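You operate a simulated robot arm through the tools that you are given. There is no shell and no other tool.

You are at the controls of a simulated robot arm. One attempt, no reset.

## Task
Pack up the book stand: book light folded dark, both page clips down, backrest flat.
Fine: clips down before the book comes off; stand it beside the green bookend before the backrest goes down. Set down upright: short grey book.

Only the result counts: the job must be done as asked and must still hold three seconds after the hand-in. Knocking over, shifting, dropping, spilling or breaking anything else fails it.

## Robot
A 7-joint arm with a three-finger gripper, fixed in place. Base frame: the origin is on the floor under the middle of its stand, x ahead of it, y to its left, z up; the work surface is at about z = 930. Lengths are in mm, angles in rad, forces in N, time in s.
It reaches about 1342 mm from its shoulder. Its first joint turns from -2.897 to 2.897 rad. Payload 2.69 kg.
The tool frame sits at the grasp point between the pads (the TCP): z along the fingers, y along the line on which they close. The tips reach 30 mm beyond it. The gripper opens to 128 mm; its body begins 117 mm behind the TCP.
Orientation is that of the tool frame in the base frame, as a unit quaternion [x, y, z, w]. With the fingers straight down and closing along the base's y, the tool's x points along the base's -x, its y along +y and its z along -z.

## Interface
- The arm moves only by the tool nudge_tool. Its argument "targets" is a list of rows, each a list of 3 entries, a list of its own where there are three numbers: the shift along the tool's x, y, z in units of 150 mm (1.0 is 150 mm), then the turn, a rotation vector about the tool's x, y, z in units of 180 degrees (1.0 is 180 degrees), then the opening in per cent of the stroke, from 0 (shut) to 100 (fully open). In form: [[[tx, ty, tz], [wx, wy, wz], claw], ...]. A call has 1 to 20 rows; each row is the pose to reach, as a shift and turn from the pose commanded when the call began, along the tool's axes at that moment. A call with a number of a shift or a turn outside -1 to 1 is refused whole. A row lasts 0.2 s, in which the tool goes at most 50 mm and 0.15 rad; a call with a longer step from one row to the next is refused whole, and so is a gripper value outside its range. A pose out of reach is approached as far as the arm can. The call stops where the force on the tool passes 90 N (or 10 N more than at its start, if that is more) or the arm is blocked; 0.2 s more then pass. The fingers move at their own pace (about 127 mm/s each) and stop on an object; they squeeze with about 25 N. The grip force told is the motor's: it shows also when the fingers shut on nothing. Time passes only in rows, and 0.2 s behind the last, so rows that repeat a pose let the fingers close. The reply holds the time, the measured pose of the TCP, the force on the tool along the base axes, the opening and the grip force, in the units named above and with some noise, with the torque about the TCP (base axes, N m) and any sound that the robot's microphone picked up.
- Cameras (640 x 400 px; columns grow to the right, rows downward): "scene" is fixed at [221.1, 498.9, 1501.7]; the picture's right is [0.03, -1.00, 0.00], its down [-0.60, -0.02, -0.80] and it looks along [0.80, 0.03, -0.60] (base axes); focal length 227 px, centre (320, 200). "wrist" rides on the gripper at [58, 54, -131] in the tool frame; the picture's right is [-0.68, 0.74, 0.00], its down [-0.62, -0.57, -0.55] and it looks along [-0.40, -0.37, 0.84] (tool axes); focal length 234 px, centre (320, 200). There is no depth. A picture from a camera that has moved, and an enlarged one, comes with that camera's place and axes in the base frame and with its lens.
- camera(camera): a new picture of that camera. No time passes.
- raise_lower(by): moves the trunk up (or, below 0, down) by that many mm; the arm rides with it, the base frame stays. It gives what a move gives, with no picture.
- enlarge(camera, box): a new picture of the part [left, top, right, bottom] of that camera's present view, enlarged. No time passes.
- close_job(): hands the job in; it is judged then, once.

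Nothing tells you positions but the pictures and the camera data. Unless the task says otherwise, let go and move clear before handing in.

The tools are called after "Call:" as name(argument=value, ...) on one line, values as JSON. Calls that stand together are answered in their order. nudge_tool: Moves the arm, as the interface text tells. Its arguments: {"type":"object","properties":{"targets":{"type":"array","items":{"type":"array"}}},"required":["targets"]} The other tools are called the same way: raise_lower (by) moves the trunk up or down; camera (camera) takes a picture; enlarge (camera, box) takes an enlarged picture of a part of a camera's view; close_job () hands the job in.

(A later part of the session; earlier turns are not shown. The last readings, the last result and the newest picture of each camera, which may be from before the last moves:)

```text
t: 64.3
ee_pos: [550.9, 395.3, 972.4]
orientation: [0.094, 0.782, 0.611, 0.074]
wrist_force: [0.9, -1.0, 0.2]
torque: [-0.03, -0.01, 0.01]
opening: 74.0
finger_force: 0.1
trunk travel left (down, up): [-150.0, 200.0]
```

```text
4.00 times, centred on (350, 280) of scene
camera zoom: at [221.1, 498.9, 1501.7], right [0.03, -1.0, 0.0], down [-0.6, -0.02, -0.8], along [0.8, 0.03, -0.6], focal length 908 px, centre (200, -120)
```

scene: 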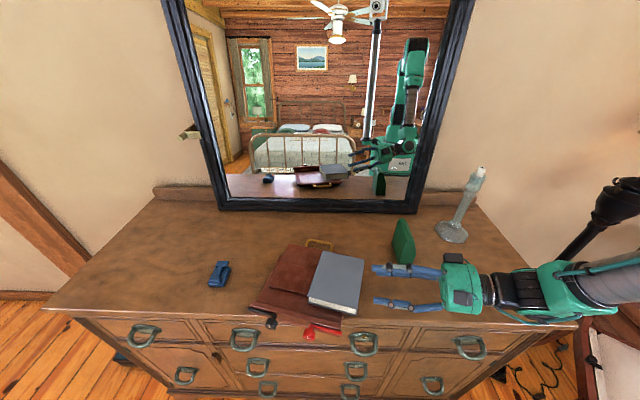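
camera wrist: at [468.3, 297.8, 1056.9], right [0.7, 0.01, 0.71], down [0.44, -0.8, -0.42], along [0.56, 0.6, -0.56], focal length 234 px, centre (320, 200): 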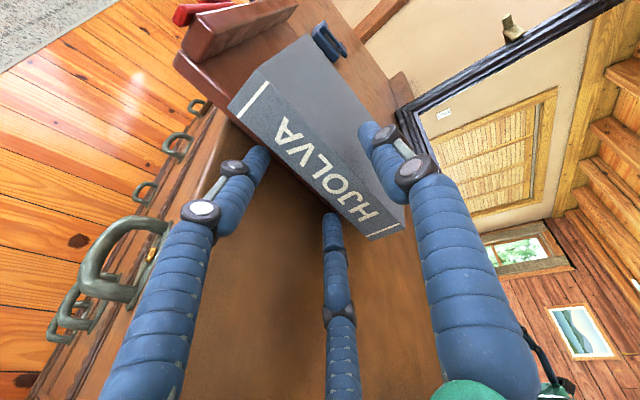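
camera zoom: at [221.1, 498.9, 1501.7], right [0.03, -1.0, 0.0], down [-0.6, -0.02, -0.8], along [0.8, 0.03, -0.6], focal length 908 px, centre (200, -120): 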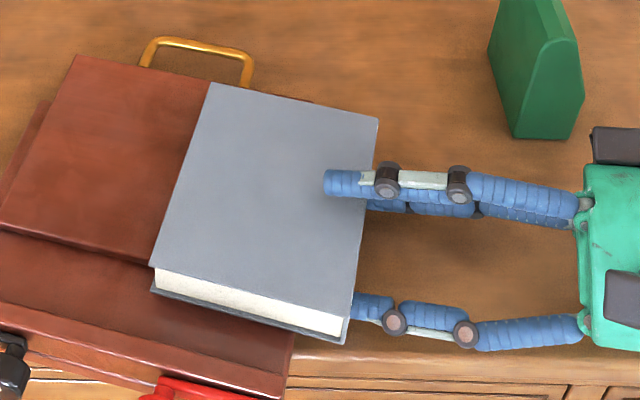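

The fork is under and the lone finger is over the book. I'll advance 10 mm more and narrow the opening a little so the book is loosely captured.

Call:
nudge_tool(targets=[[[0, 0.008, 0.033], [0, 0, 0], 58], [[0, 0.016, 0.065], [0, 0, 0], 58], [[0, 0.016, 0.065], [0, 0, 0], 50], [[0, 0.016, 0.065], [0, 0, 0], 47]])

Call:
camera(camera="wrist")

Call:
enlarge(camera="scene", box=[290, 230, 410, 330])

```text
t: 65.3
ee_pos: [552.3, 405.9, 972.3]
orientation: [0.094, 0.783, 0.61, 0.075]
wrist_force: [-0.6, -0.1, 0.2]
torque: [-0.03, -0.03, 0.0]
opening: 60.1
finger_force: 0.1
trunk travel left (down, up): [-150.0, 200.0]
```

```text
taken
camera wrist: at [470.8, 308.0, 1057.1], right [0.7, 0.01, 0.72], down [0.44, -0.8, -0.41], along [0.56, 0.6, -0.56], focal length 234 px, centre (320, 200)
```

wrist: 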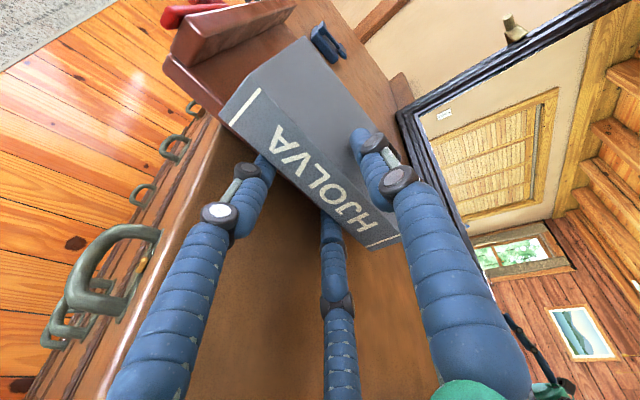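

```text
4.00 times, centred on (350, 280) of scene
camera zoom: at [221.1, 498.9, 1501.7], right [0.03, -1.0, 0.0], down [-0.6, -0.02, -0.8], along [0.8, 0.03, -0.6], focal length 908 px, centre (200, -120)
```

zoom: 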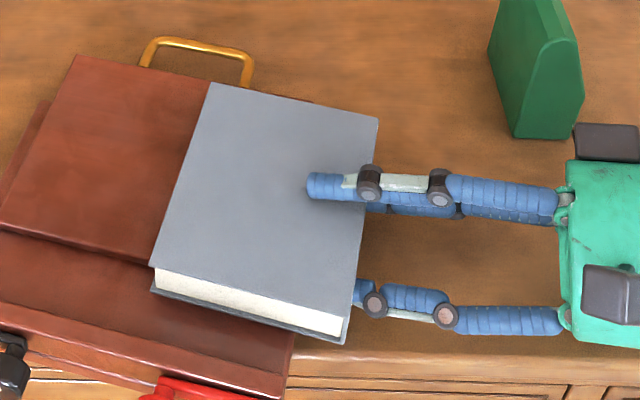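

Captured loosely. Now I raise the near edge gently like a fork.

Call:
nudge_tool(targets=[[[0, 0.035, -0.008], [0, 0, 0], 47], [[0, 0.07, -0.016], [0, 0, 0], 47], [[0, 0.105, -0.024], [0, 0, 0], 47]])

Call:
camera(camera="wrist")

Call:
enlarge(camera="scene", box=[290, 230, 410, 330])

```text
t: 66.1
ee_pos: [552.6, 406.6, 989.9]
orientation: [0.095, 0.783, 0.611, 0.075]
wrist_force: [-0.5, 0.6, -2.3]
torque: [0.01, 0.04, 0.05]
opening: 60.6
finger_force: 0.1
trunk travel left (down, up): [-150.0, 200.0]
```

```text
taken
camera wrist: at [470.7, 308.4, 1073.1], right [0.7, 0.01, 0.71], down [0.44, -0.8, -0.41], along [0.56, 0.6, -0.56], focal length 234 px, centre (320, 200)
```

wrist: 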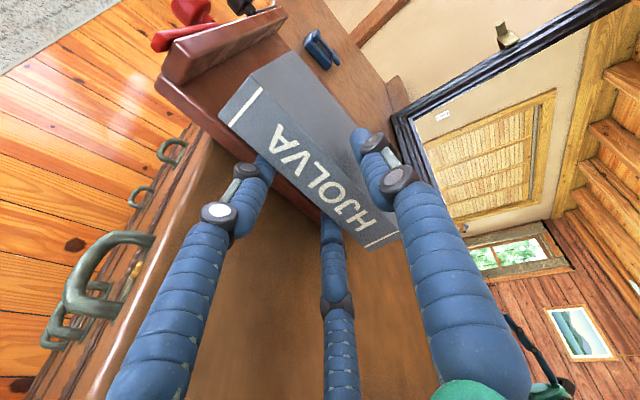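

```text
4.00 times, centred on (350, 280) of scene
camera zoom: at [221.1, 498.9, 1501.7], right [0.03, -1.0, 0.0], down [-0.6, -0.02, -0.8], along [0.8, 0.03, -0.6], focal length 908 px, centre (200, -120)
```

zoom: 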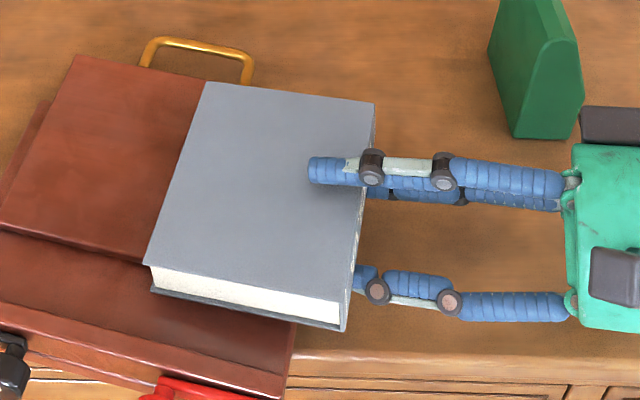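

The near edge is lifting with only about 2.3 N on the fork. I'll raise a bit more until the book is parallel with the fingers, then push in deeper and close.

Call:
nudge_tool(targets=[[[0, 0.035, -0.008], [0, 0, 0], 47], [[0, 0.07, -0.016], [0, 0, 0], 47], [[0, 0.09, -0.021], [0, 0, 0], 47]])

Call:
camera(camera="wrist")

Call:
enlarge(camera="scene", box=[290, 230, 410, 330])

```text
t: 66.9
ee_pos: [553.6, 405.7, 1001.7]
orientation: [0.094, 0.783, 0.61, 0.074]
wrist_force: [0.1, -0.1, -1.4]
torque: [-0.04, 0.05, -0.01]
opening: 60.5
finger_force: 0.3
trunk travel left (down, up): [-150.0, 200.0]
```

```text
taken
camera wrist: at [470.7, 308.1, 1087.0], right [0.7, 0.01, 0.71], down [0.44, -0.8, -0.41], along [0.56, 0.6, -0.56], focal length 234 px, centre (320, 200)
```

wrist: 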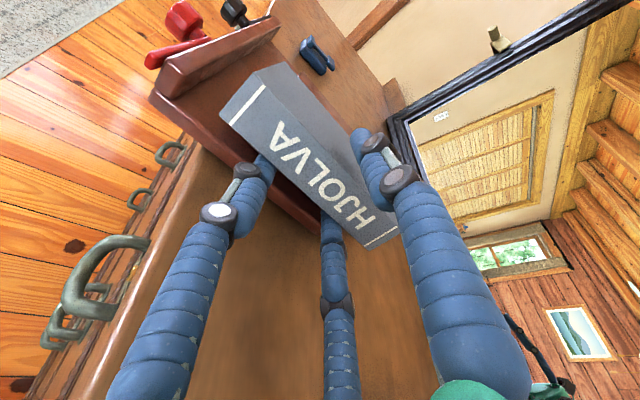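

```text
4.00 times, centred on (350, 280) of scene
camera zoom: at [221.1, 498.9, 1501.7], right [0.03, -1.0, 0.0], down [-0.6, -0.02, -0.8], along [0.8, 0.03, -0.6], focal length 908 px, centre (200, -120)
```

zoom: 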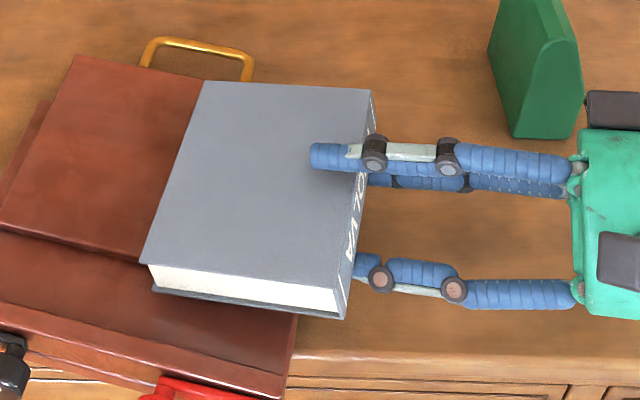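

Call:
nudge_tool(targets=[[[0, 0.0, 0.045], [0, 0, 0], 47], [[0, 0.0, 0.087], [0, 0, 0], 47]])

Call:
enlarge(camera="scene", box=[290, 230, 410, 330])

```text
t: 67.5
ee_pos: [555.9, 417.5, 1000.3]
orientation: [0.093, 0.783, 0.611, 0.074]
wrist_force: [1.1, 0.5, -1.2]
torque: [0.0, -0.06, -0.02]
opening: 60.5
finger_force: 0.5
trunk travel left (down, up): [-150.0, 200.0]
```

```text
4.00 times, centred on (350, 280) of scene
camera zoom: at [221.1, 498.9, 1501.7], right [0.03, -1.0, 0.0], down [-0.6, -0.02, -0.8], along [0.8, 0.03, -0.6], focal length 908 px, centre (200, -120)
```

zoom: 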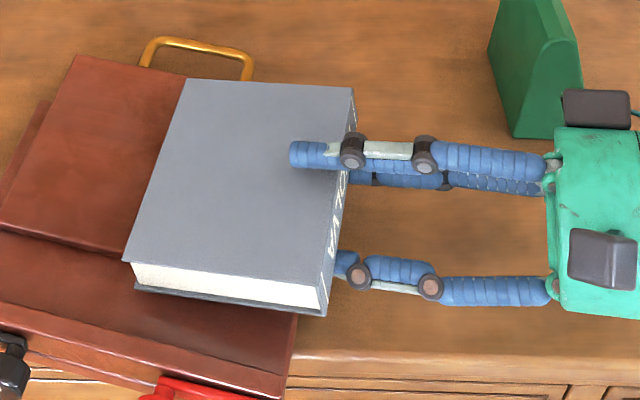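

The book slid along with the fork (the finger joints touch its edge), so this is the full insertion depth. I'll close the grip now.

Call:
nudge_tool(targets=[[[0, 0, 0], [0, 0, 0], 35], [[0, 0, 0], [0, 0, 0], 20], [[0, 0, 0], [0, 0, 0], 0], [[0, 0, 0], [0, 0, 0], 0]])

Call:
camera(camera="wrist")

Call:
enlarge(camera="scene", box=[290, 230, 410, 330])

```text
t: 68.5
ee_pos: [556.9, 418.7, 999.0]
orientation: [0.094, 0.782, 0.611, 0.075]
wrist_force: [-0.8, 0.7, 0.4]
torque: [0.18, -0.22, 0.13]
opening: 46.7
finger_force: 24.6
trunk travel left (down, up): [-150.0, 200.0]
```

```text
taken
camera wrist: at [473.8, 320.3, 1084.2], right [0.7, 0.01, 0.72], down [0.44, -0.8, -0.41], along [0.56, 0.6, -0.56], focal length 234 px, centre (320, 200)
```

wrist: 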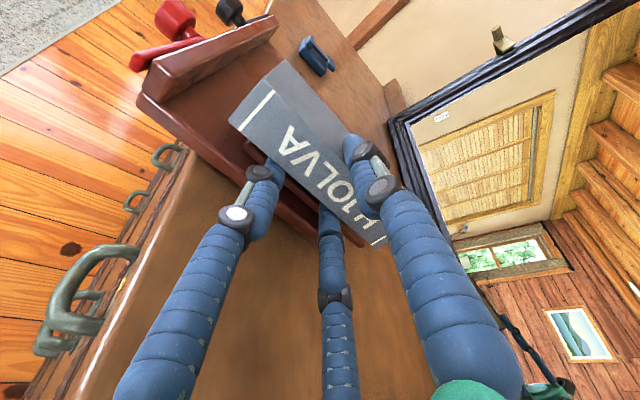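

```text
4.00 times, centred on (350, 280) of scene
camera zoom: at [221.1, 498.9, 1501.7], right [0.03, -1.0, 0.0], down [-0.6, -0.02, -0.8], along [0.8, 0.03, -0.6], focal length 908 px, centre (200, -120)
```

zoom: 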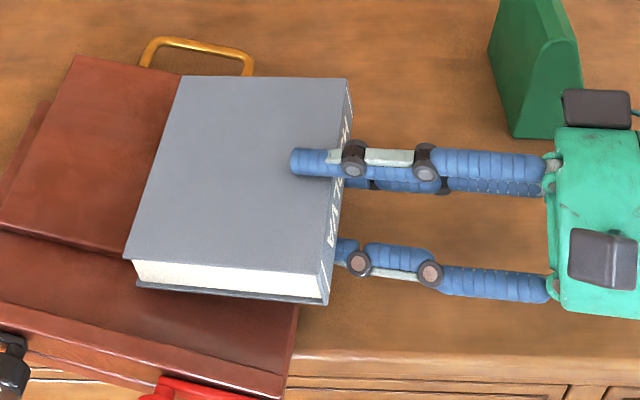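

The grip is firm (opening 46.7 mm at 25 N). I'll lift straight up slowly and check that the book comes along.

Call:
nudge_tool(targets=[[[0, 0.05, -0.012], [0, 0, 0], 0], [[0, 0.13, -0.032], [0, 0, 0], 0], [[0, 0.22, -0.055], [0, 0, 0], 0], [[0, 0.32, -0.08], [0, 0, 0], 0]])

Call:
camera(camera="wrist")

Call:
camera(camera="scene")

```text
t: 69.5
ee_pos: [555.7, 418.5, 1050.5]
orientation: [0.094, 0.783, 0.61, 0.074]
wrist_force: [0.9, 1.1, -3.1]
torque: [-0.19, 0.02, 0.01]
opening: 46.7
finger_force: 25.0
trunk travel left (down, up): [-150.0, 200.0]
```

```text
taken
camera wrist: at [473.8, 321.2, 1134.0], right [0.7, 0.01, 0.71], down [0.44, -0.8, -0.41], along [0.56, 0.6, -0.56], focal length 234 px, centre (320, 200)
```

wrist: 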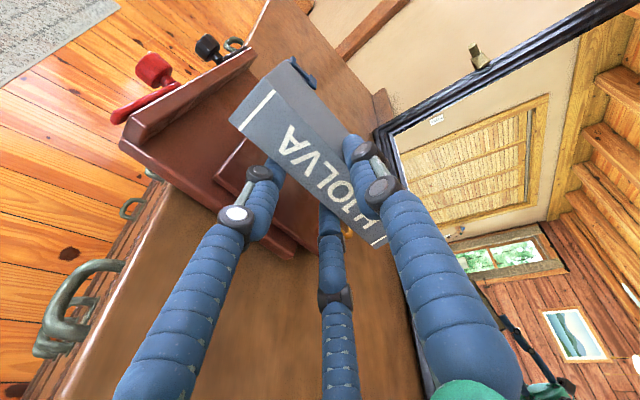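

```text
taken
```

scene: 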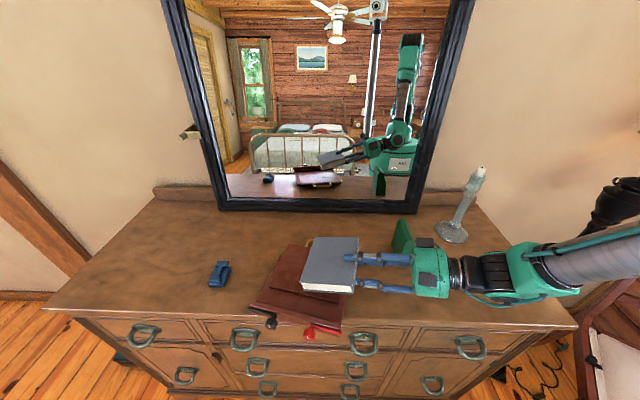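

The book is securely lifted (about 3 N) and the stand stayed put. Next I raise it higher and move to open space before rotating it upright.

Call:
nudge_tool(targets=[[[0.04, 0.15, -0.1], [0, 0, 0], 0], [[0.1, 0.27, -0.25], [0, 0, 0], 0], [[0.17, 0.38, -0.4], [0, 0, 0], 0], [[0.245, 0.484, -0.536], [0, 0, 0], 0]])

Call:
camera(camera="scene")

```text
t: 70.5
ee_pos: [506.2, 366.6, 1137.6]
orientation: [0.095, 0.783, 0.611, 0.073]
wrist_force: [-0.1, 0.2, -3.3]
torque: [-0.12, 0.06, 0.02]
opening: 46.5
finger_force: 25.1
trunk travel left (down, up): [-150.0, 200.0]
```

```text
taken
```

scene: 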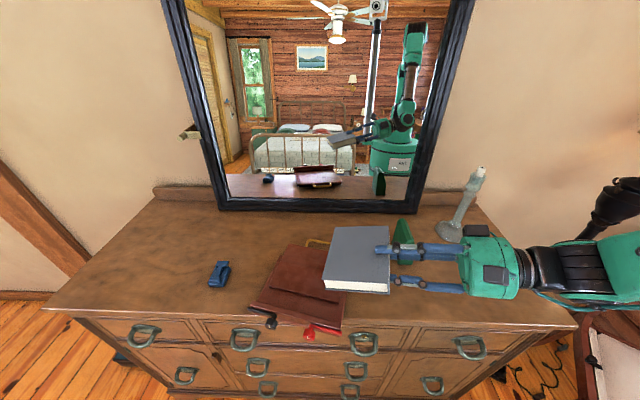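

Call:
nudge_tool(targets=[[[0, 0, 0], [0.0192, -0.0264, -0.0262], 0], [[0, 0, 0], [0.0385, -0.0527, -0.0524], 0], [[0, 0, 0], [0.0577, -0.0791, -0.0787], 0], [[0, 0, 0], [0.0769, -0.1055, -0.1049], 0], [[0, 0, 0], [0.0962, -0.1318, -0.1311], 0], [[0, 0, 0], [0.1154, -0.1582, -0.1573], 0], [[0, 0, 0], [0.1347, -0.1846, -0.1836], 0]])

Call:
camera(camera="scene")

Call:
camera(camera="wrist")

```text
t: 72.1
ee_pos: [525.5, 335.8, 1147.4]
orientation: [0.043, 0.835, 0.349, 0.423]
wrist_force: [1.0, 0.8, -3.7]
torque: [-0.06, 0.11, 0.02]
opening: 46.5
finger_force: 25.2
out of reach, approached as far as the arm can: row 7
trunk travel left (down, up): [-150.0, 200.0]
```

```text
taken
```

scene: 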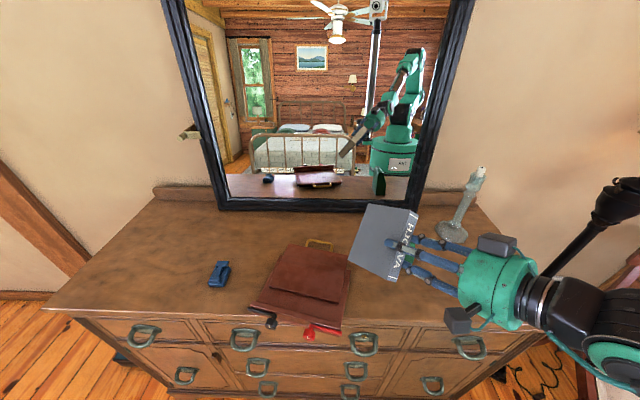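

```text
taken
camera wrist: at [380.7, 325.3, 1194.4], right [0.27, 0.31, 0.91], down [0.11, -0.95, 0.29], along [0.96, 0.03, -0.29], focal length 234 px, centre (320, 200)
```

wrist: 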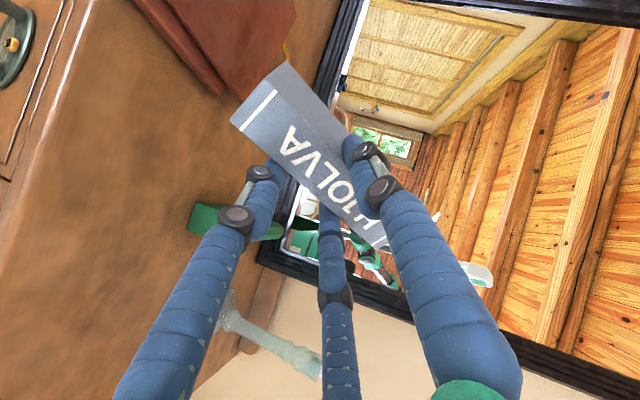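

The arm couldn't hold that position at this orientation (too folded near the base). I'll move outward in +x, which is needed anyway, then continue the rotation.

Call:
nudge_tool(targets=[[[-0.14, -0.079, 0.07], [0, 0, 0], 0], [[-0.28, -0.158, 0.14], [0, 0, 0], 0], [[-0.42, -0.238, 0.21], [0, 0, 0], 0], [[-0.561, -0.317, 0.281], [0, 0, 0], 0]])

Call:
camera(camera="scene")

```text
t: 73.1
ee_pos: [617.6, 289.5, 1164.3]
orientation: [0.053, 0.831, 0.34, 0.436]
wrist_force: [-0.8, -0.1, -2.3]
torque: [-0.11, 0.14, -0.03]
opening: 46.5
finger_force: 24.9
trunk travel left (down, up): [-150.0, 200.0]
```

```text
taken
```

scene: 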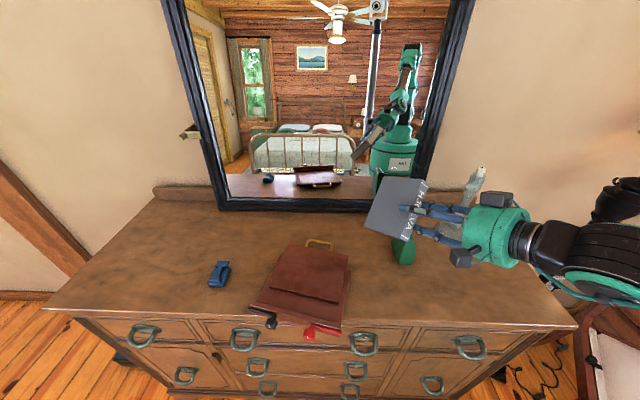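

Reached fine further out. I'll complete the remaining rotation so the gripper points +x with the book upright.

Call:
nudge_tool(targets=[[[0, 0.02, 0.045], [0.0192, -0.0263, -0.0263], 0], [[0, 0.041, 0.09], [0.0383, -0.0527, -0.0525], 0], [[0, 0.062, 0.135], [0.0575, -0.079, -0.0788], 0], [[-0.005, 0.083, 0.18], [0.0767, -0.1054, -0.105], 0], [[-0.005, 0.104, 0.225], [0.0959, -0.1317, -0.1313], 0], [[-0.01, 0.125, 0.27], [0.115, -0.1581, -0.1575], 0], [[-0.01, 0.145, 0.315], [0.1342, -0.1844, -0.1838], 0]])

Call:
camera(camera="scene")

Call:
camera(camera="wrist")

```text
t: 74.7
ee_pos: [676.8, 170.3, 1163.0]
orientation: [-0.073, 0.773, 0.159, 0.61]
wrist_force: [-1.4, -0.4, -1.0]
torque: [-0.11, 0.24, -0.08]
opening: 46.7
finger_force: 24.8
out of reach, approached as far as the arm can: row 1, 2, 3, 4, 5, 6, 7
trunk travel left (down, up): [-150.0, 200.0]
```

```text
taken
```

scene: 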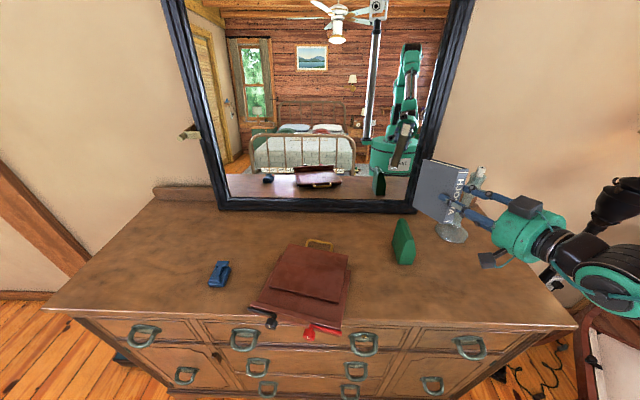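

```text
taken
camera wrist: at [526.9, 180.6, 1141.8], right [-0.06, 0.64, 0.77], down [-0.18, -0.76, 0.62], along [0.98, -0.1, 0.16], focal length 234 px, centre (320, 200)
```

wrist: 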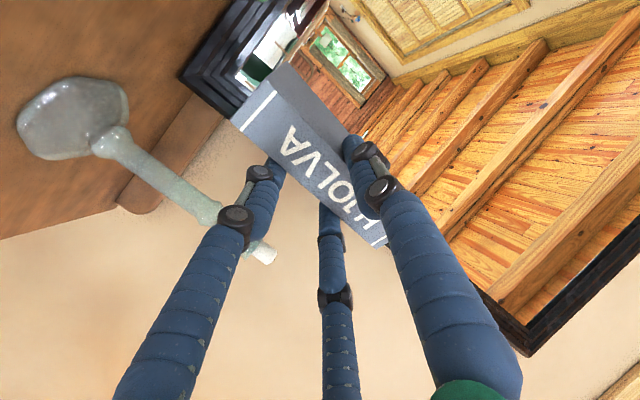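

The arm ran into a joint limit and drifted toward −y, close to the lamp but clear of it. I'll reverse to the previous reachable pose, then take a different route (gripper pointing down first, then pitching forward, as worked before).

Call:
nudge_tool(targets=[[[0.033, 0.19, -0.025], [-0.0086, 0.0177, 0.0311], 0], [[0.067, 0.38, -0.049], [-0.0172, 0.0353, 0.0622], 0], [[0.1, 0.57, -0.074], [-0.0259, 0.053, 0.0932], 0], [[0.134, 0.76, -0.098], [-0.0345, 0.0706, 0.1243], 0], [[0.167, 0.951, -0.123], [-0.0431, 0.0883, 0.1554], 0]])

Call:
camera(camera="scene")

```text
t: 75.9
ee_pos: [612.6, 299.9, 1161.4]
orientation: [0.054, 0.832, 0.341, 0.434]
wrist_force: [-0.4, -0.5, -2.8]
torque: [-0.11, 0.13, 0.01]
opening: 46.4
finger_force: 24.4
trunk travel left (down, up): [-150.0, 200.0]
```

```text
taken
```

scene: 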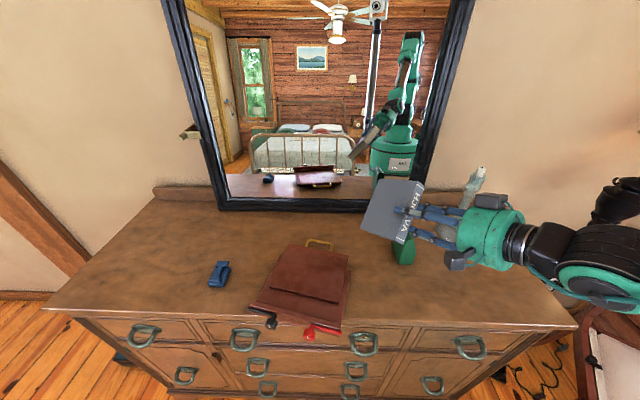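

Call:
nudge_tool(targets=[[[0.025, 0.039, -0.019], [0.0255, 0.0328, -0.004], 0], [[0.05, 0.078, -0.039], [0.0511, 0.0655, -0.008], 0], [[0.076, 0.118, -0.058], [0.0766, 0.0983, -0.0119], 0], [[0.101, 0.157, -0.077], [0.1022, 0.131, -0.0159], 0], [[0.127, 0.196, -0.097], [0.1277, 0.1638, -0.0199], 0], [[0.152, 0.235, -0.116], [0.1533, 0.1965, -0.0239], 0], [[0.177, 0.275, -0.135], [0.1788, 0.2293, -0.0278], 0], [[0.203, 0.314, -0.155], [0.2044, 0.262, -0.0318], 0], [[0.228, 0.353, -0.174], [0.2299, 0.2948, -0.0358], 0]])

Call:
camera(camera="scene")

Call:
camera(camera="wrist")

```text
t: 77.9
ee_pos: [563.5, 339.1, 1180.0]
orientation: [0.0, 1.0, -0.003, -0.006]
wrist_force: [0.3, 0.1, -3.7]
torque: [-0.09, 0.07, -0.01]
opening: 46.6
finger_force: 24.7
out of reach, approached as far as the arm can: row 5
trunk travel left (down, up): [-150.0, 200.0]
```

```text
taken
```

scene: 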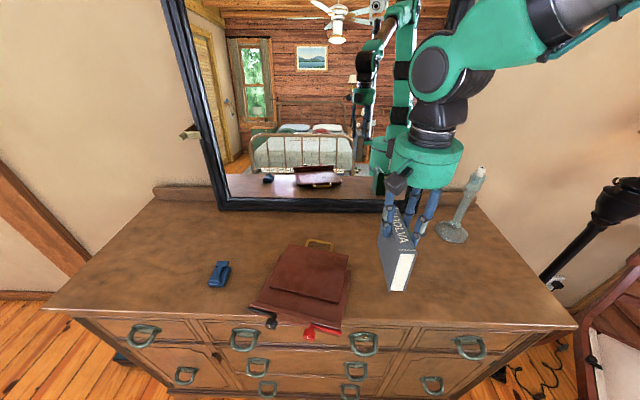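

```text
taken
camera wrist: at [507.5, 393.0, 1310.7], right [0.68, 0.74, -0.01], down [0.62, -0.56, 0.54], along [0.4, -0.37, -0.84], focal length 234 px, centre (320, 200)
```

wrist: 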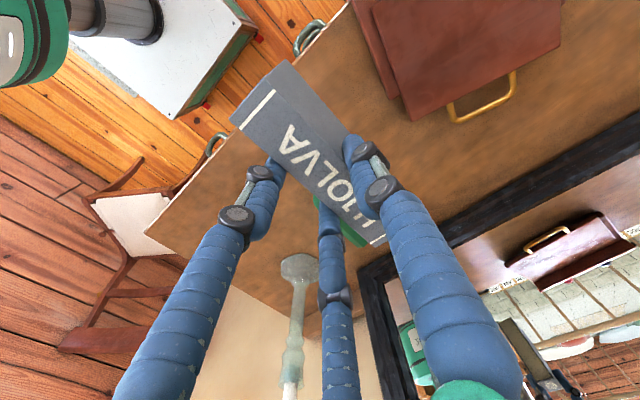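

The gripper now points straight down with the book hanging upright on edge. I'll pitch forward in stages, checking reach each time.

Call:
nudge_tool(targets=[[[-0.05, 0, 0.0], [0, -0.0472, 0], 0], [[-0.1, 0, 0.0], [0, -0.0944, 0], 0], [[-0.15, 0, 0.0], [0, -0.1416, 0], 0], [[-0.2, 0, 0.0], [0, -0.1888, 0], 0], [[-0.25, 0, 0.0], [0, -0.236, 0], 0]])

Call:
camera(camera="scene")

```text
t: 79.1
ee_pos: [598.4, 339.8, 1181.3]
orientation: [0.0, 0.933, 0.001, 0.359]
wrist_force: [0.3, 0.1, -1.6]
torque: [-0.03, 0.12, 0.0]
opening: 46.7
finger_force: 24.8
trunk travel left (down, up): [-150.0, 200.0]
```

```text
taken
```

scene: 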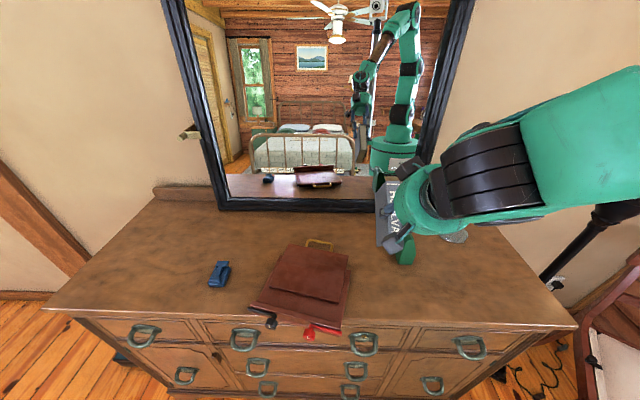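

Call:
nudge_tool(targets=[[[0, 0, 0.0], [0, -0.0443, 0], 0], [[0, 0, 0.0], [0, -0.0887, 0], 0], [[0, 0, 0.0], [0, -0.133, 0], 0], [[0, 0, 0.0], [0, -0.1773, 0], 0], [[0, 0, 0.0], [0, -0.2217, 0], 0], [[0, 0, 0.0], [0, -0.266, 0], 0]])

Call:
camera(camera="scene")

Call:
camera(camera="wrist")

```text
t: 80.5
ee_pos: [599.2, 339.8, 1180.0]
orientation: [0.0, 0.707, 0.0, 0.707]
wrist_force: [0.0, 0.4, -1.2]
torque: [-0.03, 0.23, -0.01]
opening: 46.7
finger_force: 25.2
trunk travel left (down, up): [-150.0, 200.0]
```

```text
taken
```

scene: 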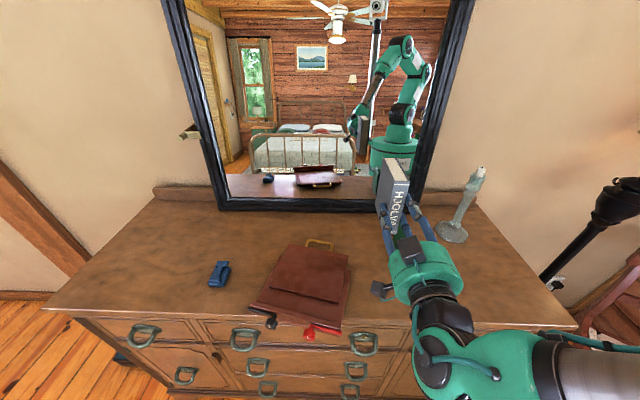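

```text
taken
camera wrist: at [470.1, 392.4, 1122.5], right [0.0, 0.74, 0.68], down [-0.55, -0.57, 0.61], along [0.84, -0.37, 0.41], focal length 234 px, centre (320, 200)
```

wrist: 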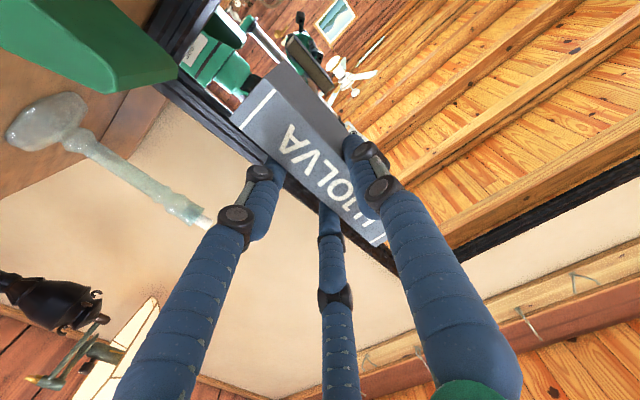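

The book is upright now with its spine facing front, and the gripper points +x. I'll zoom in to check its verticality and yaw.

Call:
enlarge(camera="scene", box=[350, 140, 470, 280])

Call:
enlarge(camera="wrist", box=[180, 40, 420, 260])

```text
2.86 times, centred on (410, 210) of scene
camera zoom: at [221.1, 498.9, 1501.7], right [0.03, -1.0, 0.0], down [-0.6, -0.02, -0.8], along [0.8, 0.03, -0.6], focal length 649 px, centre (63, 171)
```

zoom: 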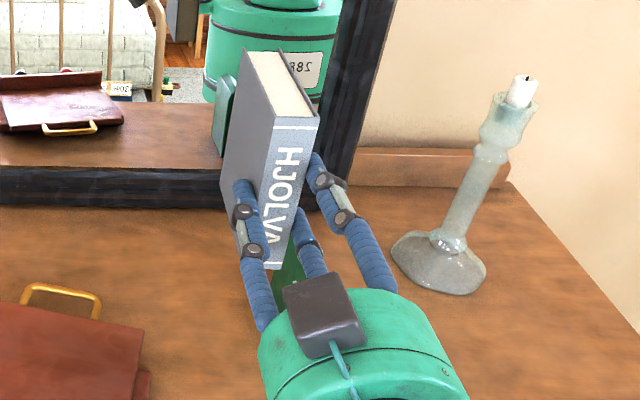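

```text
1.82 times, centred on (300, 150) of wrist
camera zoom: at [470.1, 392.4, 1122.5], right [0.0, 0.74, 0.68], down [-0.55, -0.57, 0.61], along [0.84, -0.37, 0.41], focal length 426 px, centre (356, 291)
```

zoom: 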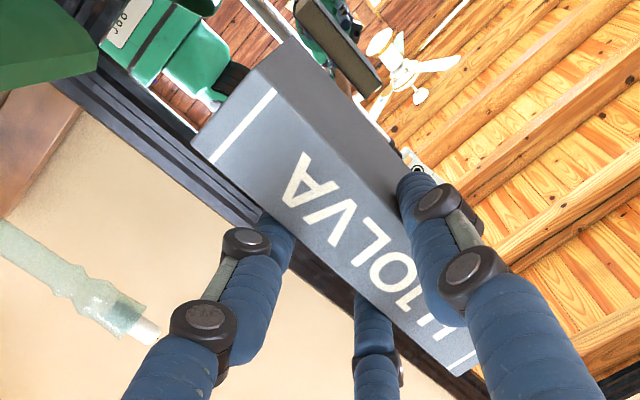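

Call:
enlarge(camera="scene", box=[380, 150, 430, 240])

```text
4.44 times, centred on (405, 195) of scene
camera zoom: at [221.1, 498.9, 1501.7], right [0.03, -1.0, 0.0], down [-0.6, -0.02, -0.8], along [0.8, 0.03, -0.6], focal length 1009 px, centre (-58, 222)
```

zoom: 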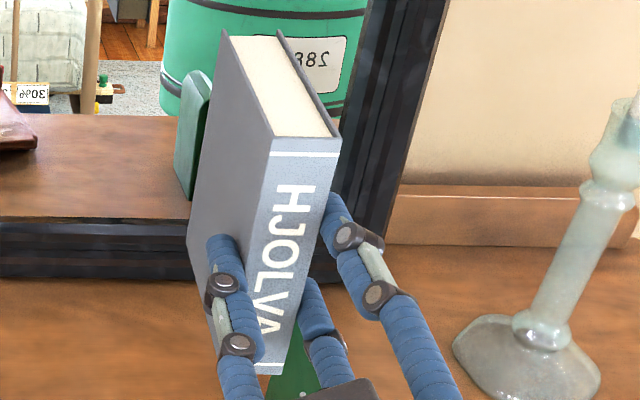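

Triangulating, the book is vertical within about 1°; its spine is at x ≈ 615 and its bottom 69 mm below the TCP. The bookend face is at y = 278, x 657–742. To keep the lower camera box off the dresser I'll set the book down upright first further forward (x ≈ 595–713), regrip it higher, then shift it against the bookend.

Call:
nudge_tool(targets=[[[0.24, -0.01, -0.04], [0, 0, 0], 0], [[0.48, -0.02, -0.08], [0, 0, 0], 0], [[0.72, -0.033, -0.127], [0, 0, 0], 0], [[0.933, -0.033, -0.127], [0, 0, 0], 0]])

Call:
camera(camera="scene")

Call:
camera(camera="wrist")

```text
t: 81.5
ee_pos: [580.3, 336.1, 1040.3]
orientation: [0.001, 0.707, -0.001, 0.707]
wrist_force: [-0.3, 0.1, -1.4]
torque: [-0.05, 0.23, 0.02]
opening: 46.8
finger_force: 25.3
trunk travel left (down, up): [-150.0, 200.0]
```

```text
taken
```

scene: 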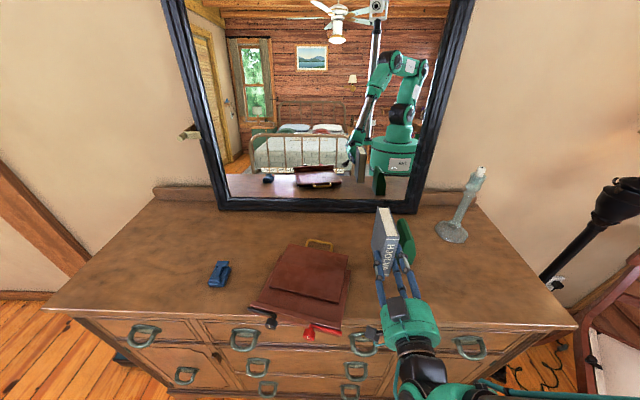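

```text
taken
camera wrist: at [451.4, 387.8, 982.7], right [0.0, 0.74, 0.68], down [-0.55, -0.57, 0.61], along [0.84, -0.37, 0.4], focal length 234 px, centre (320, 200)
```

wrist: 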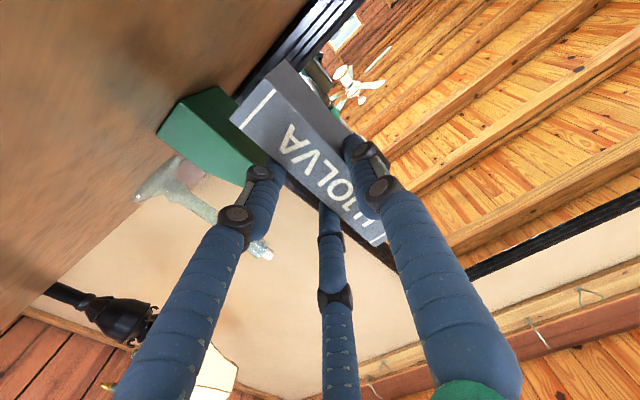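

Call:
nudge_tool(targets=[[[0.1, 0, 0], [0, 0, 0], 0], [[0.2, 0, 0], [0, 0, 0], 0], [[0.235, 0, 0], [0, 0, 0], 0], [[0.25, 0, 0], [0, 0, 0], 0]])

Call:
enlarge(camera="scene", box=[340, 190, 460, 310])

```text
t: 82.5
ee_pos: [580.2, 335.0, 1003.6]
orientation: [0.002, 0.707, -0.001, 0.707]
wrist_force: [-0.5, 0.5, -0.6]
torque: [-0.04, -0.01, -0.02]
opening: 46.7
finger_force: 24.5
trunk travel left (down, up): [-150.0, 200.0]
```

```text
3.33 times, centred on (400, 250) of scene
camera zoom: at [221.1, 498.9, 1501.7], right [0.03, -1.0, 0.0], down [-0.6, -0.02, -0.8], along [0.8, 0.03, -0.6], focal length 757 px, centre (53, 33)
```

zoom: 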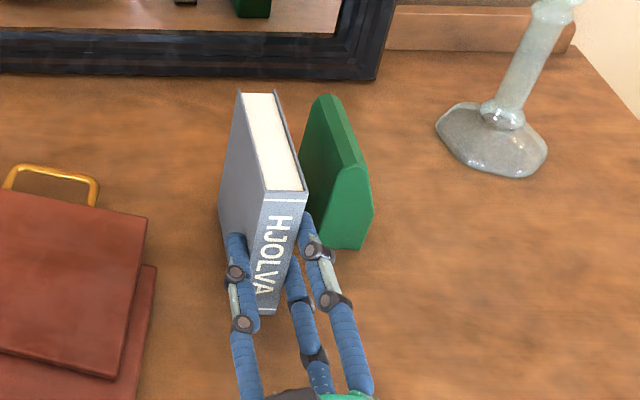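

Contact is beginning (the torque dropped to zero). A couple of millimetres more until it carries the weight.

Call:
nudge_tool(targets=[[[0.01, 0, 0], [0, 0, 0], 0], [[0.02, 0, 0], [0, 0, 0], 0]])

Call:
enlarge(camera="scene", box=[370, 200, 440, 290])

```text
t: 83.1
ee_pos: [581.0, 335.2, 1003.4]
orientation: [0.001, 0.705, 0.001, 0.709]
wrist_force: [-7.0, -1.5, 15.8]
torque: [-0.1, -1.52, -0.15]
opening: 46.5
finger_force: 24.6
trunk travel left (down, up): [-150.0, 200.0]
```

```text
4.44 times, centred on (405, 245) of scene
camera zoom: at [221.1, 498.9, 1501.7], right [0.03, -1.0, 0.0], down [-0.6, -0.02, -0.8], along [0.8, 0.03, -0.6], focal length 1009 px, centre (-58, 0)
```

zoom: 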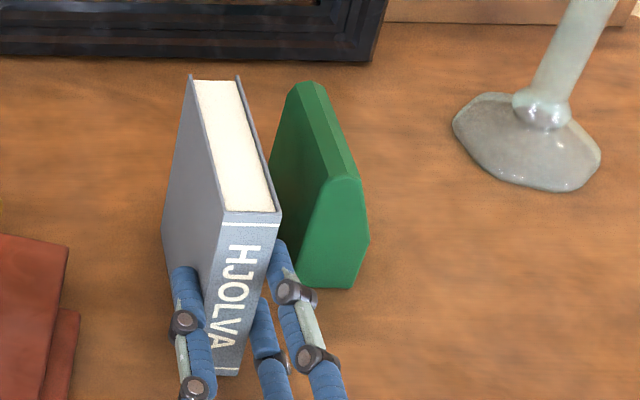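

The far bottom corner touches first, so the book is nose-down by about 2°. I'll ease up, level it with a small pitch, and lower again.

Call:
nudge_tool(targets=[[[-0.02, 0, 0], [0, -0.006, 0], 0], [[-0.02, 0, 0], [0, -0.012, 0], 0], [[-0.01, 0, 0], [0, -0.012, 0], 0], [[0.0, 0, 0], [0, -0.012, 0], 0]])

```text
t: 84.1
ee_pos: [580.1, 334.3, 999.4]
orientation: [0.001, 0.694, 0.0, 0.72]
wrist_force: [-0.9, 0.6, -2.8]
torque: [-0.02, 0.17, 0.01]
opening: 46.7
finger_force: 24.8
trunk travel left (down, up): [-150.0, 200.0]
```

Call:
nudge_tool(targets=[[[0.01, 0, 0], [0, 0, 0], 0], [[0.02, 0, 0], [0, 0, 0], 0]])

```text
t: 84.7
ee_pos: [581.6, 334.1, 997.3]
orientation: [0.001, 0.693, 0.0, 0.721]
wrist_force: [-0.3, -3.8, 5.7]
torque: [-0.31, -0.02, -0.15]
opening: 46.5
finger_force: 25.4
trunk travel left (down, up): [-150.0, 200.0]
```

The book's base is now flat on the surface. I'll open slightly, check it stands, then raise the fingers for a higher grip.

Call:
nudge_tool(targets=[[[0.0, 0, 0], [0, 0, 0], 38], [[0.0, 0, 0], [0, 0, 0], 40], [[0.0, 0, 0], [0, 0, 0], 44], [[0.0, 0, 0], [0, 0, 0], 48]])

Call:
enlarge(camera="scene", box=[360, 190, 450, 300])

Call:
camera(camera="wrist")

```text
t: 85.7
ee_pos: [581.1, 335.1, 998.0]
orientation: [0.0, 0.693, 0.0, 0.721]
wrist_force: [0.4, 0.6, 0.3]
torque: [0.0, -0.03, -0.01]
opening: 61.7
finger_force: 0.0
trunk travel left (down, up): [-150.0, 200.0]
```

```text
3.64 times, centred on (405, 245) of scene
camera zoom: at [221.1, 498.9, 1501.7], right [0.03, -1.0, 0.0], down [-0.6, -0.02, -0.8], along [0.8, 0.03, -0.6], focal length 826 px, centre (11, 36)
```

zoom: 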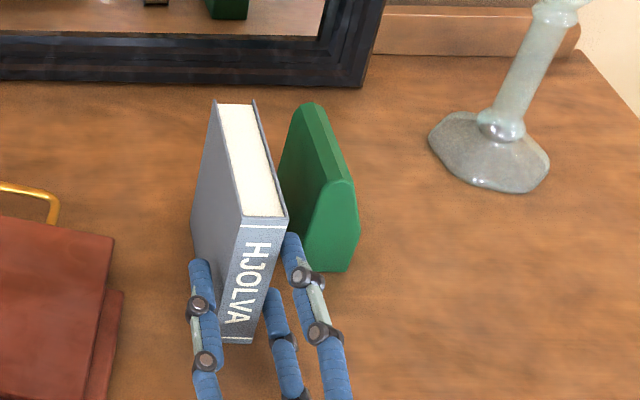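

```text
taken
camera wrist: at [453.6, 387.5, 934.2], right [-0.03, 0.74, 0.68], down [-0.57, -0.57, 0.59], along [0.82, -0.37, 0.43], focal length 234 px, centre (320, 200)
```

wrist: 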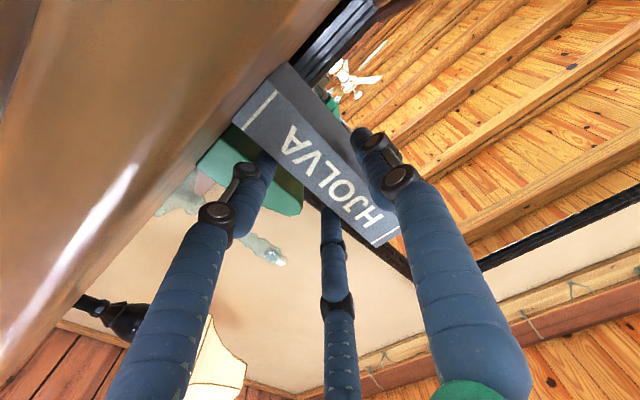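

The book stands on its own. I'll raise the fingers 36 mm, level the tool, and regrip.

Call:
nudge_tool(targets=[[[-0.08, 0, 0.003], [0, 0.004, 0], 48], [[-0.16, 0, 0.006], [0, 0.008, 0], 48], [[-0.24, 0, 0.01], [0, 0.0128, 0], 48], [[-0.24, 0, 0.01], [0, 0.0128, 0], 40], [[-0.24, 0, 0.01], [0, 0.0128, 0], 30], [[-0.24, 0, 0.01], [0, 0.0128, 0], 0], [[-0.24, 0, 0.01], [0, 0.0128, 0], 0]])

Call:
enlarge(camera="scene", box=[360, 190, 450, 300])

Call:
camera(camera="wrist")

```text
t: 87.3
ee_pos: [580.9, 335.1, 1033.2]
orientation: [0.0, 0.708, 0.0, 0.706]
wrist_force: [0.2, -0.6, 0.6]
torque: [-0.03, 0.16, -0.02]
opening: 46.7
finger_force: 25.2
trunk travel left (down, up): [-150.0, 200.0]
```

```text
3.64 times, centred on (405, 245) of scene
camera zoom: at [221.1, 498.9, 1501.7], right [0.03, -1.0, 0.0], down [-0.6, -0.02, -0.8], along [0.8, 0.03, -0.6], focal length 826 px, centre (11, 36)
```

zoom: 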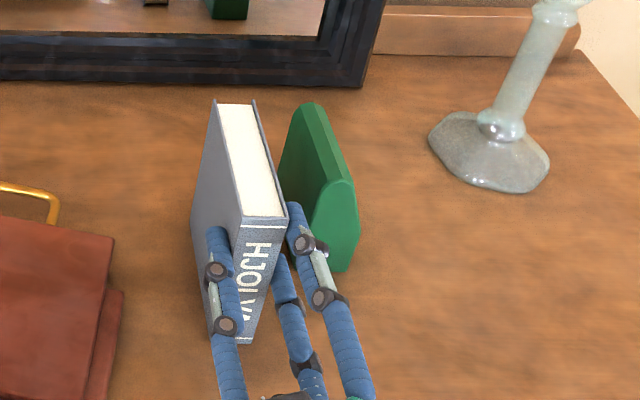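

```text
taken
camera wrist: at [451.4, 387.6, 975.8], right [0.0, 0.74, 0.68], down [-0.55, -0.57, 0.62], along [0.84, -0.37, 0.4], focal length 234 px, centre (320, 200)
```

wrist: 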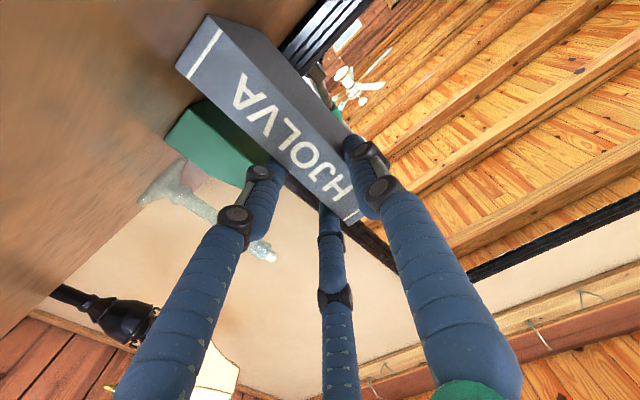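

Regripped higher. I'll lift a few millimetres and shift the book to x ≈ 629–747, close beside the bookend's face.

Call:
nudge_tool(targets=[[[-0.03, 0, 0], [0, 0, 0], 0], [[-0.06, 0, 0], [0, 0, 0], 0], [[-0.06, -0.08, 0.07], [0, 0, 0], 0], [[-0.06, -0.16, 0.15], [0, 0, 0], 0], [[-0.06, -0.22, 0.22], [0, 0, 0], 0], [[-0.06, -0.25, 0.22], [0, 0, 0], 0]])

Call:
enlarge(camera="scene", box=[360, 190, 450, 300])

Call:
camera(camera="wrist")

```text
t: 88.7
ee_pos: [613.7, 297.4, 1042.0]
orientation: [0.001, 0.708, 0.0, 0.707]
wrist_force: [1.0, -0.2, -2.3]
torque: [-0.05, 0.17, -0.01]
opening: 47.0
finger_force: 25.1
trunk travel left (down, up): [-150.0, 200.0]
```

```text
3.64 times, centred on (405, 245) of scene
camera zoom: at [221.1, 498.9, 1501.7], right [0.03, -1.0, 0.0], down [-0.6, -0.02, -0.8], along [0.8, 0.03, -0.6], focal length 826 px, centre (11, 36)
```

zoom: 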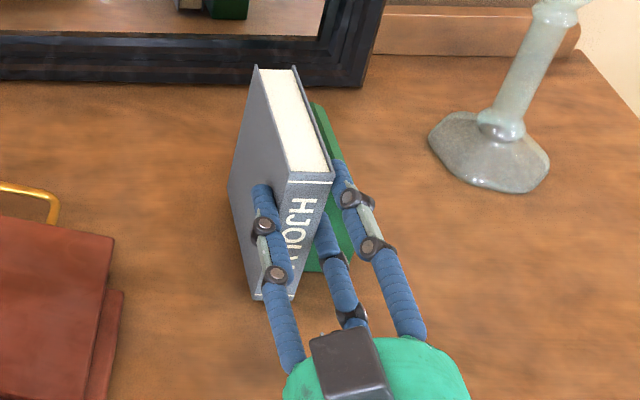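

```text
taken
camera wrist: at [484.8, 350.0, 984.3], right [0.0, 0.74, 0.68], down [-0.55, -0.57, 0.62], along [0.84, -0.37, 0.4], focal length 234 px, centre (320, 200)
```

wrist: 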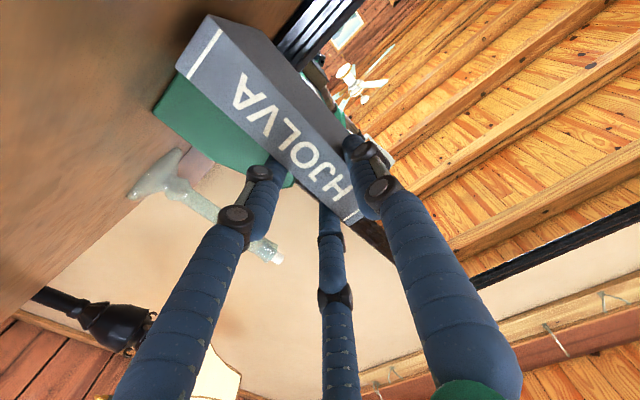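

Call:
enlarge(camera="wrist", box=[130, 0, 310, 200])

Call:
enlarge(camera="scene", box=[385, 200, 425, 280])

```text
2.00 times, centred on (220, 100) of wrist
camera zoom: at [484.8, 350.0, 984.3], right [0.0, 0.74, 0.68], down [-0.55, -0.57, 0.62], along [0.84, -0.37, 0.4], focal length 468 px, centre (520, 400)
```

zoom: 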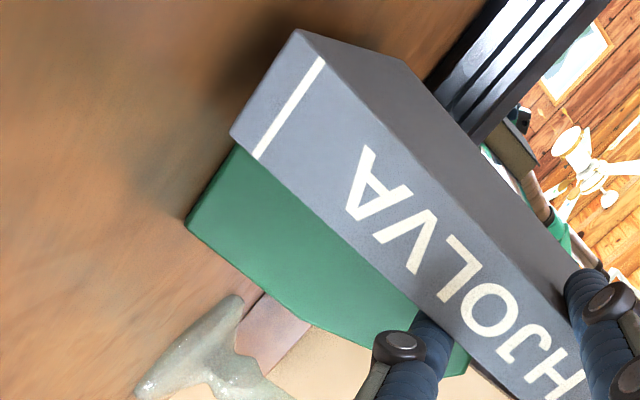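

```text
5.00 times, centred on (405, 240) of scene
camera zoom: at [221.1, 498.9, 1501.7], right [0.03, -1.0, 0.0], down [-0.6, -0.02, -0.8], along [0.8, 0.03, -0.6], focal length 1135 px, centre (-105, 0)
```

zoom: 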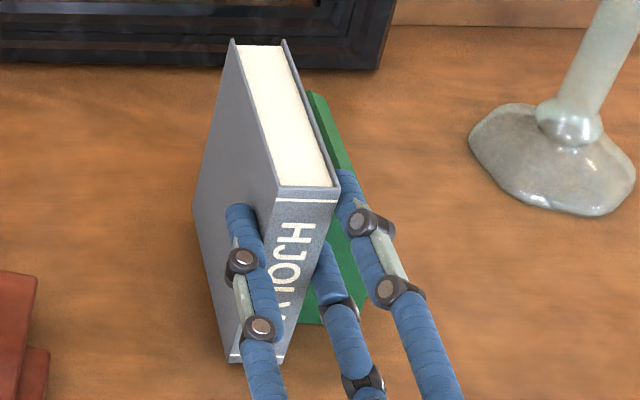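

The gap to the bookend face is about 8 mm. I'll close it by a few millimetres and lower the book gently.

Call:
nudge_tool(targets=[[[0.0, -0.02, 0], [0, 0, 0], 0], [[0.025, -0.02, 0], [0, 0, 0], 0], [[0.04, -0.02, 0], [0, 0, 0], 0]])

```text
t: 89.5
ee_pos: [613.6, 294.1, 1034.6]
orientation: [0.0, 0.708, 0.0, 0.706]
wrist_force: [0.5, 0.0, -3.2]
torque: [-0.03, 0.19, 0.0]
opening: 46.6
finger_force: 24.9
trunk travel left (down, up): [-150.0, 200.0]
```

Call:
nudge_tool(targets=[[[0.007, 0, 0], [0, 0, 0], 0], [[0.013, 0, 0], [0, 0, 0], 0]])

```text
t: 90.1
ee_pos: [613.6, 294.6, 1034.0]
orientation: [0.0, 0.708, 0.001, 0.706]
wrist_force: [0.7, -1.1, -2.9]
torque: [-0.04, 0.19, -0.01]
opening: 46.6
finger_force: 25.1
trunk travel left (down, up): [-150.0, 200.0]
```

Call:
nudge_tool(targets=[[[0.007, 0, 0], [0, 0, 0], 0], [[0.013, 0, 0], [0, 0, 0], 0]])

```text
t: 90.7
ee_pos: [613.6, 295.5, 1033.2]
orientation: [0.001, 0.707, 0.001, 0.707]
wrist_force: [-2.4, -1.6, 7.2]
torque: [-0.15, 0.05, -0.05]
opening: 46.6
finger_force: 25.0
trunk travel left (down, up): [-150.0, 200.0]
```

It is seated on the surface (about 7 N). I'll relieve slightly and open gradually.

Call:
nudge_tool(targets=[[[-0.005, 0, 0], [0, 0, 0], 0], [[-0.005, 0, 0], [0, 0, 0], 37], [[-0.005, 0, 0], [0, 0, 0], 39], [[-0.005, 0, 0], [0, 0, 0], 42], [[-0.005, 0, 0], [0, 0, 0], 46]])

Call:
enlarge(camera="scene", box=[365, 190, 445, 290])

Call:
enlarge(camera="wrist", box=[130, 0, 410, 240])

```text
t: 91.9
ee_pos: [613.4, 293.9, 1033.6]
orientation: [0.0, 0.708, 0.0, 0.706]
wrist_force: [-0.6, 0.8, 0.6]
torque: [0.01, 0.02, -0.02]
opening: 58.9
finger_force: 0.1
trunk travel left (down, up): [-150.0, 200.0]
```

```text
4.00 times, centred on (405, 240) of scene
camera zoom: at [221.1, 498.9, 1501.7], right [0.03, -1.0, 0.0], down [-0.6, -0.02, -0.8], along [0.8, 0.03, -0.6], focal length 908 px, centre (-20, 40)
```

zoom: 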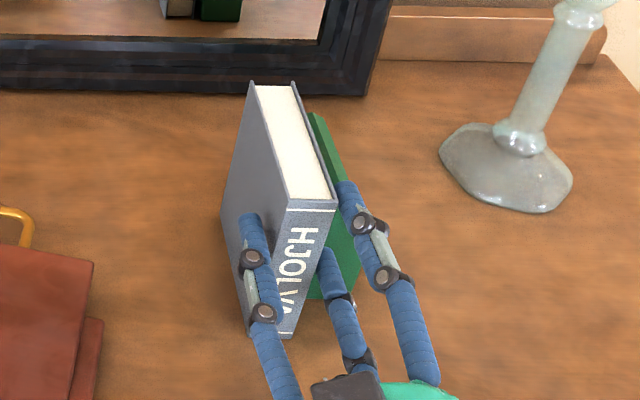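

```text
1.67 times, centred on (270, 120) of wrist
camera zoom: at [484.2, 346.8, 975.3], right [0.0, 0.74, 0.68], down [-0.55, -0.57, 0.62], along [0.84, -0.37, 0.4], focal length 390 px, centre (403, 333)
```

zoom: 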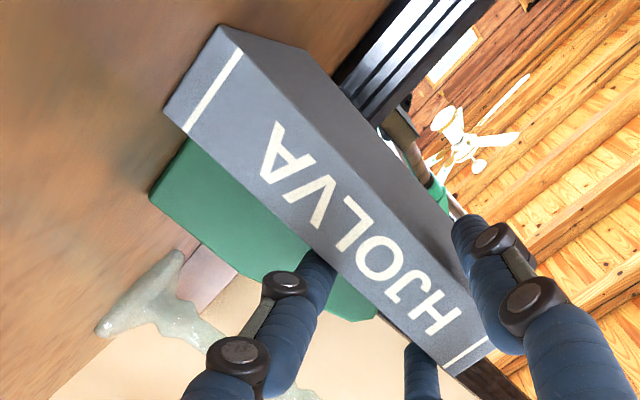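

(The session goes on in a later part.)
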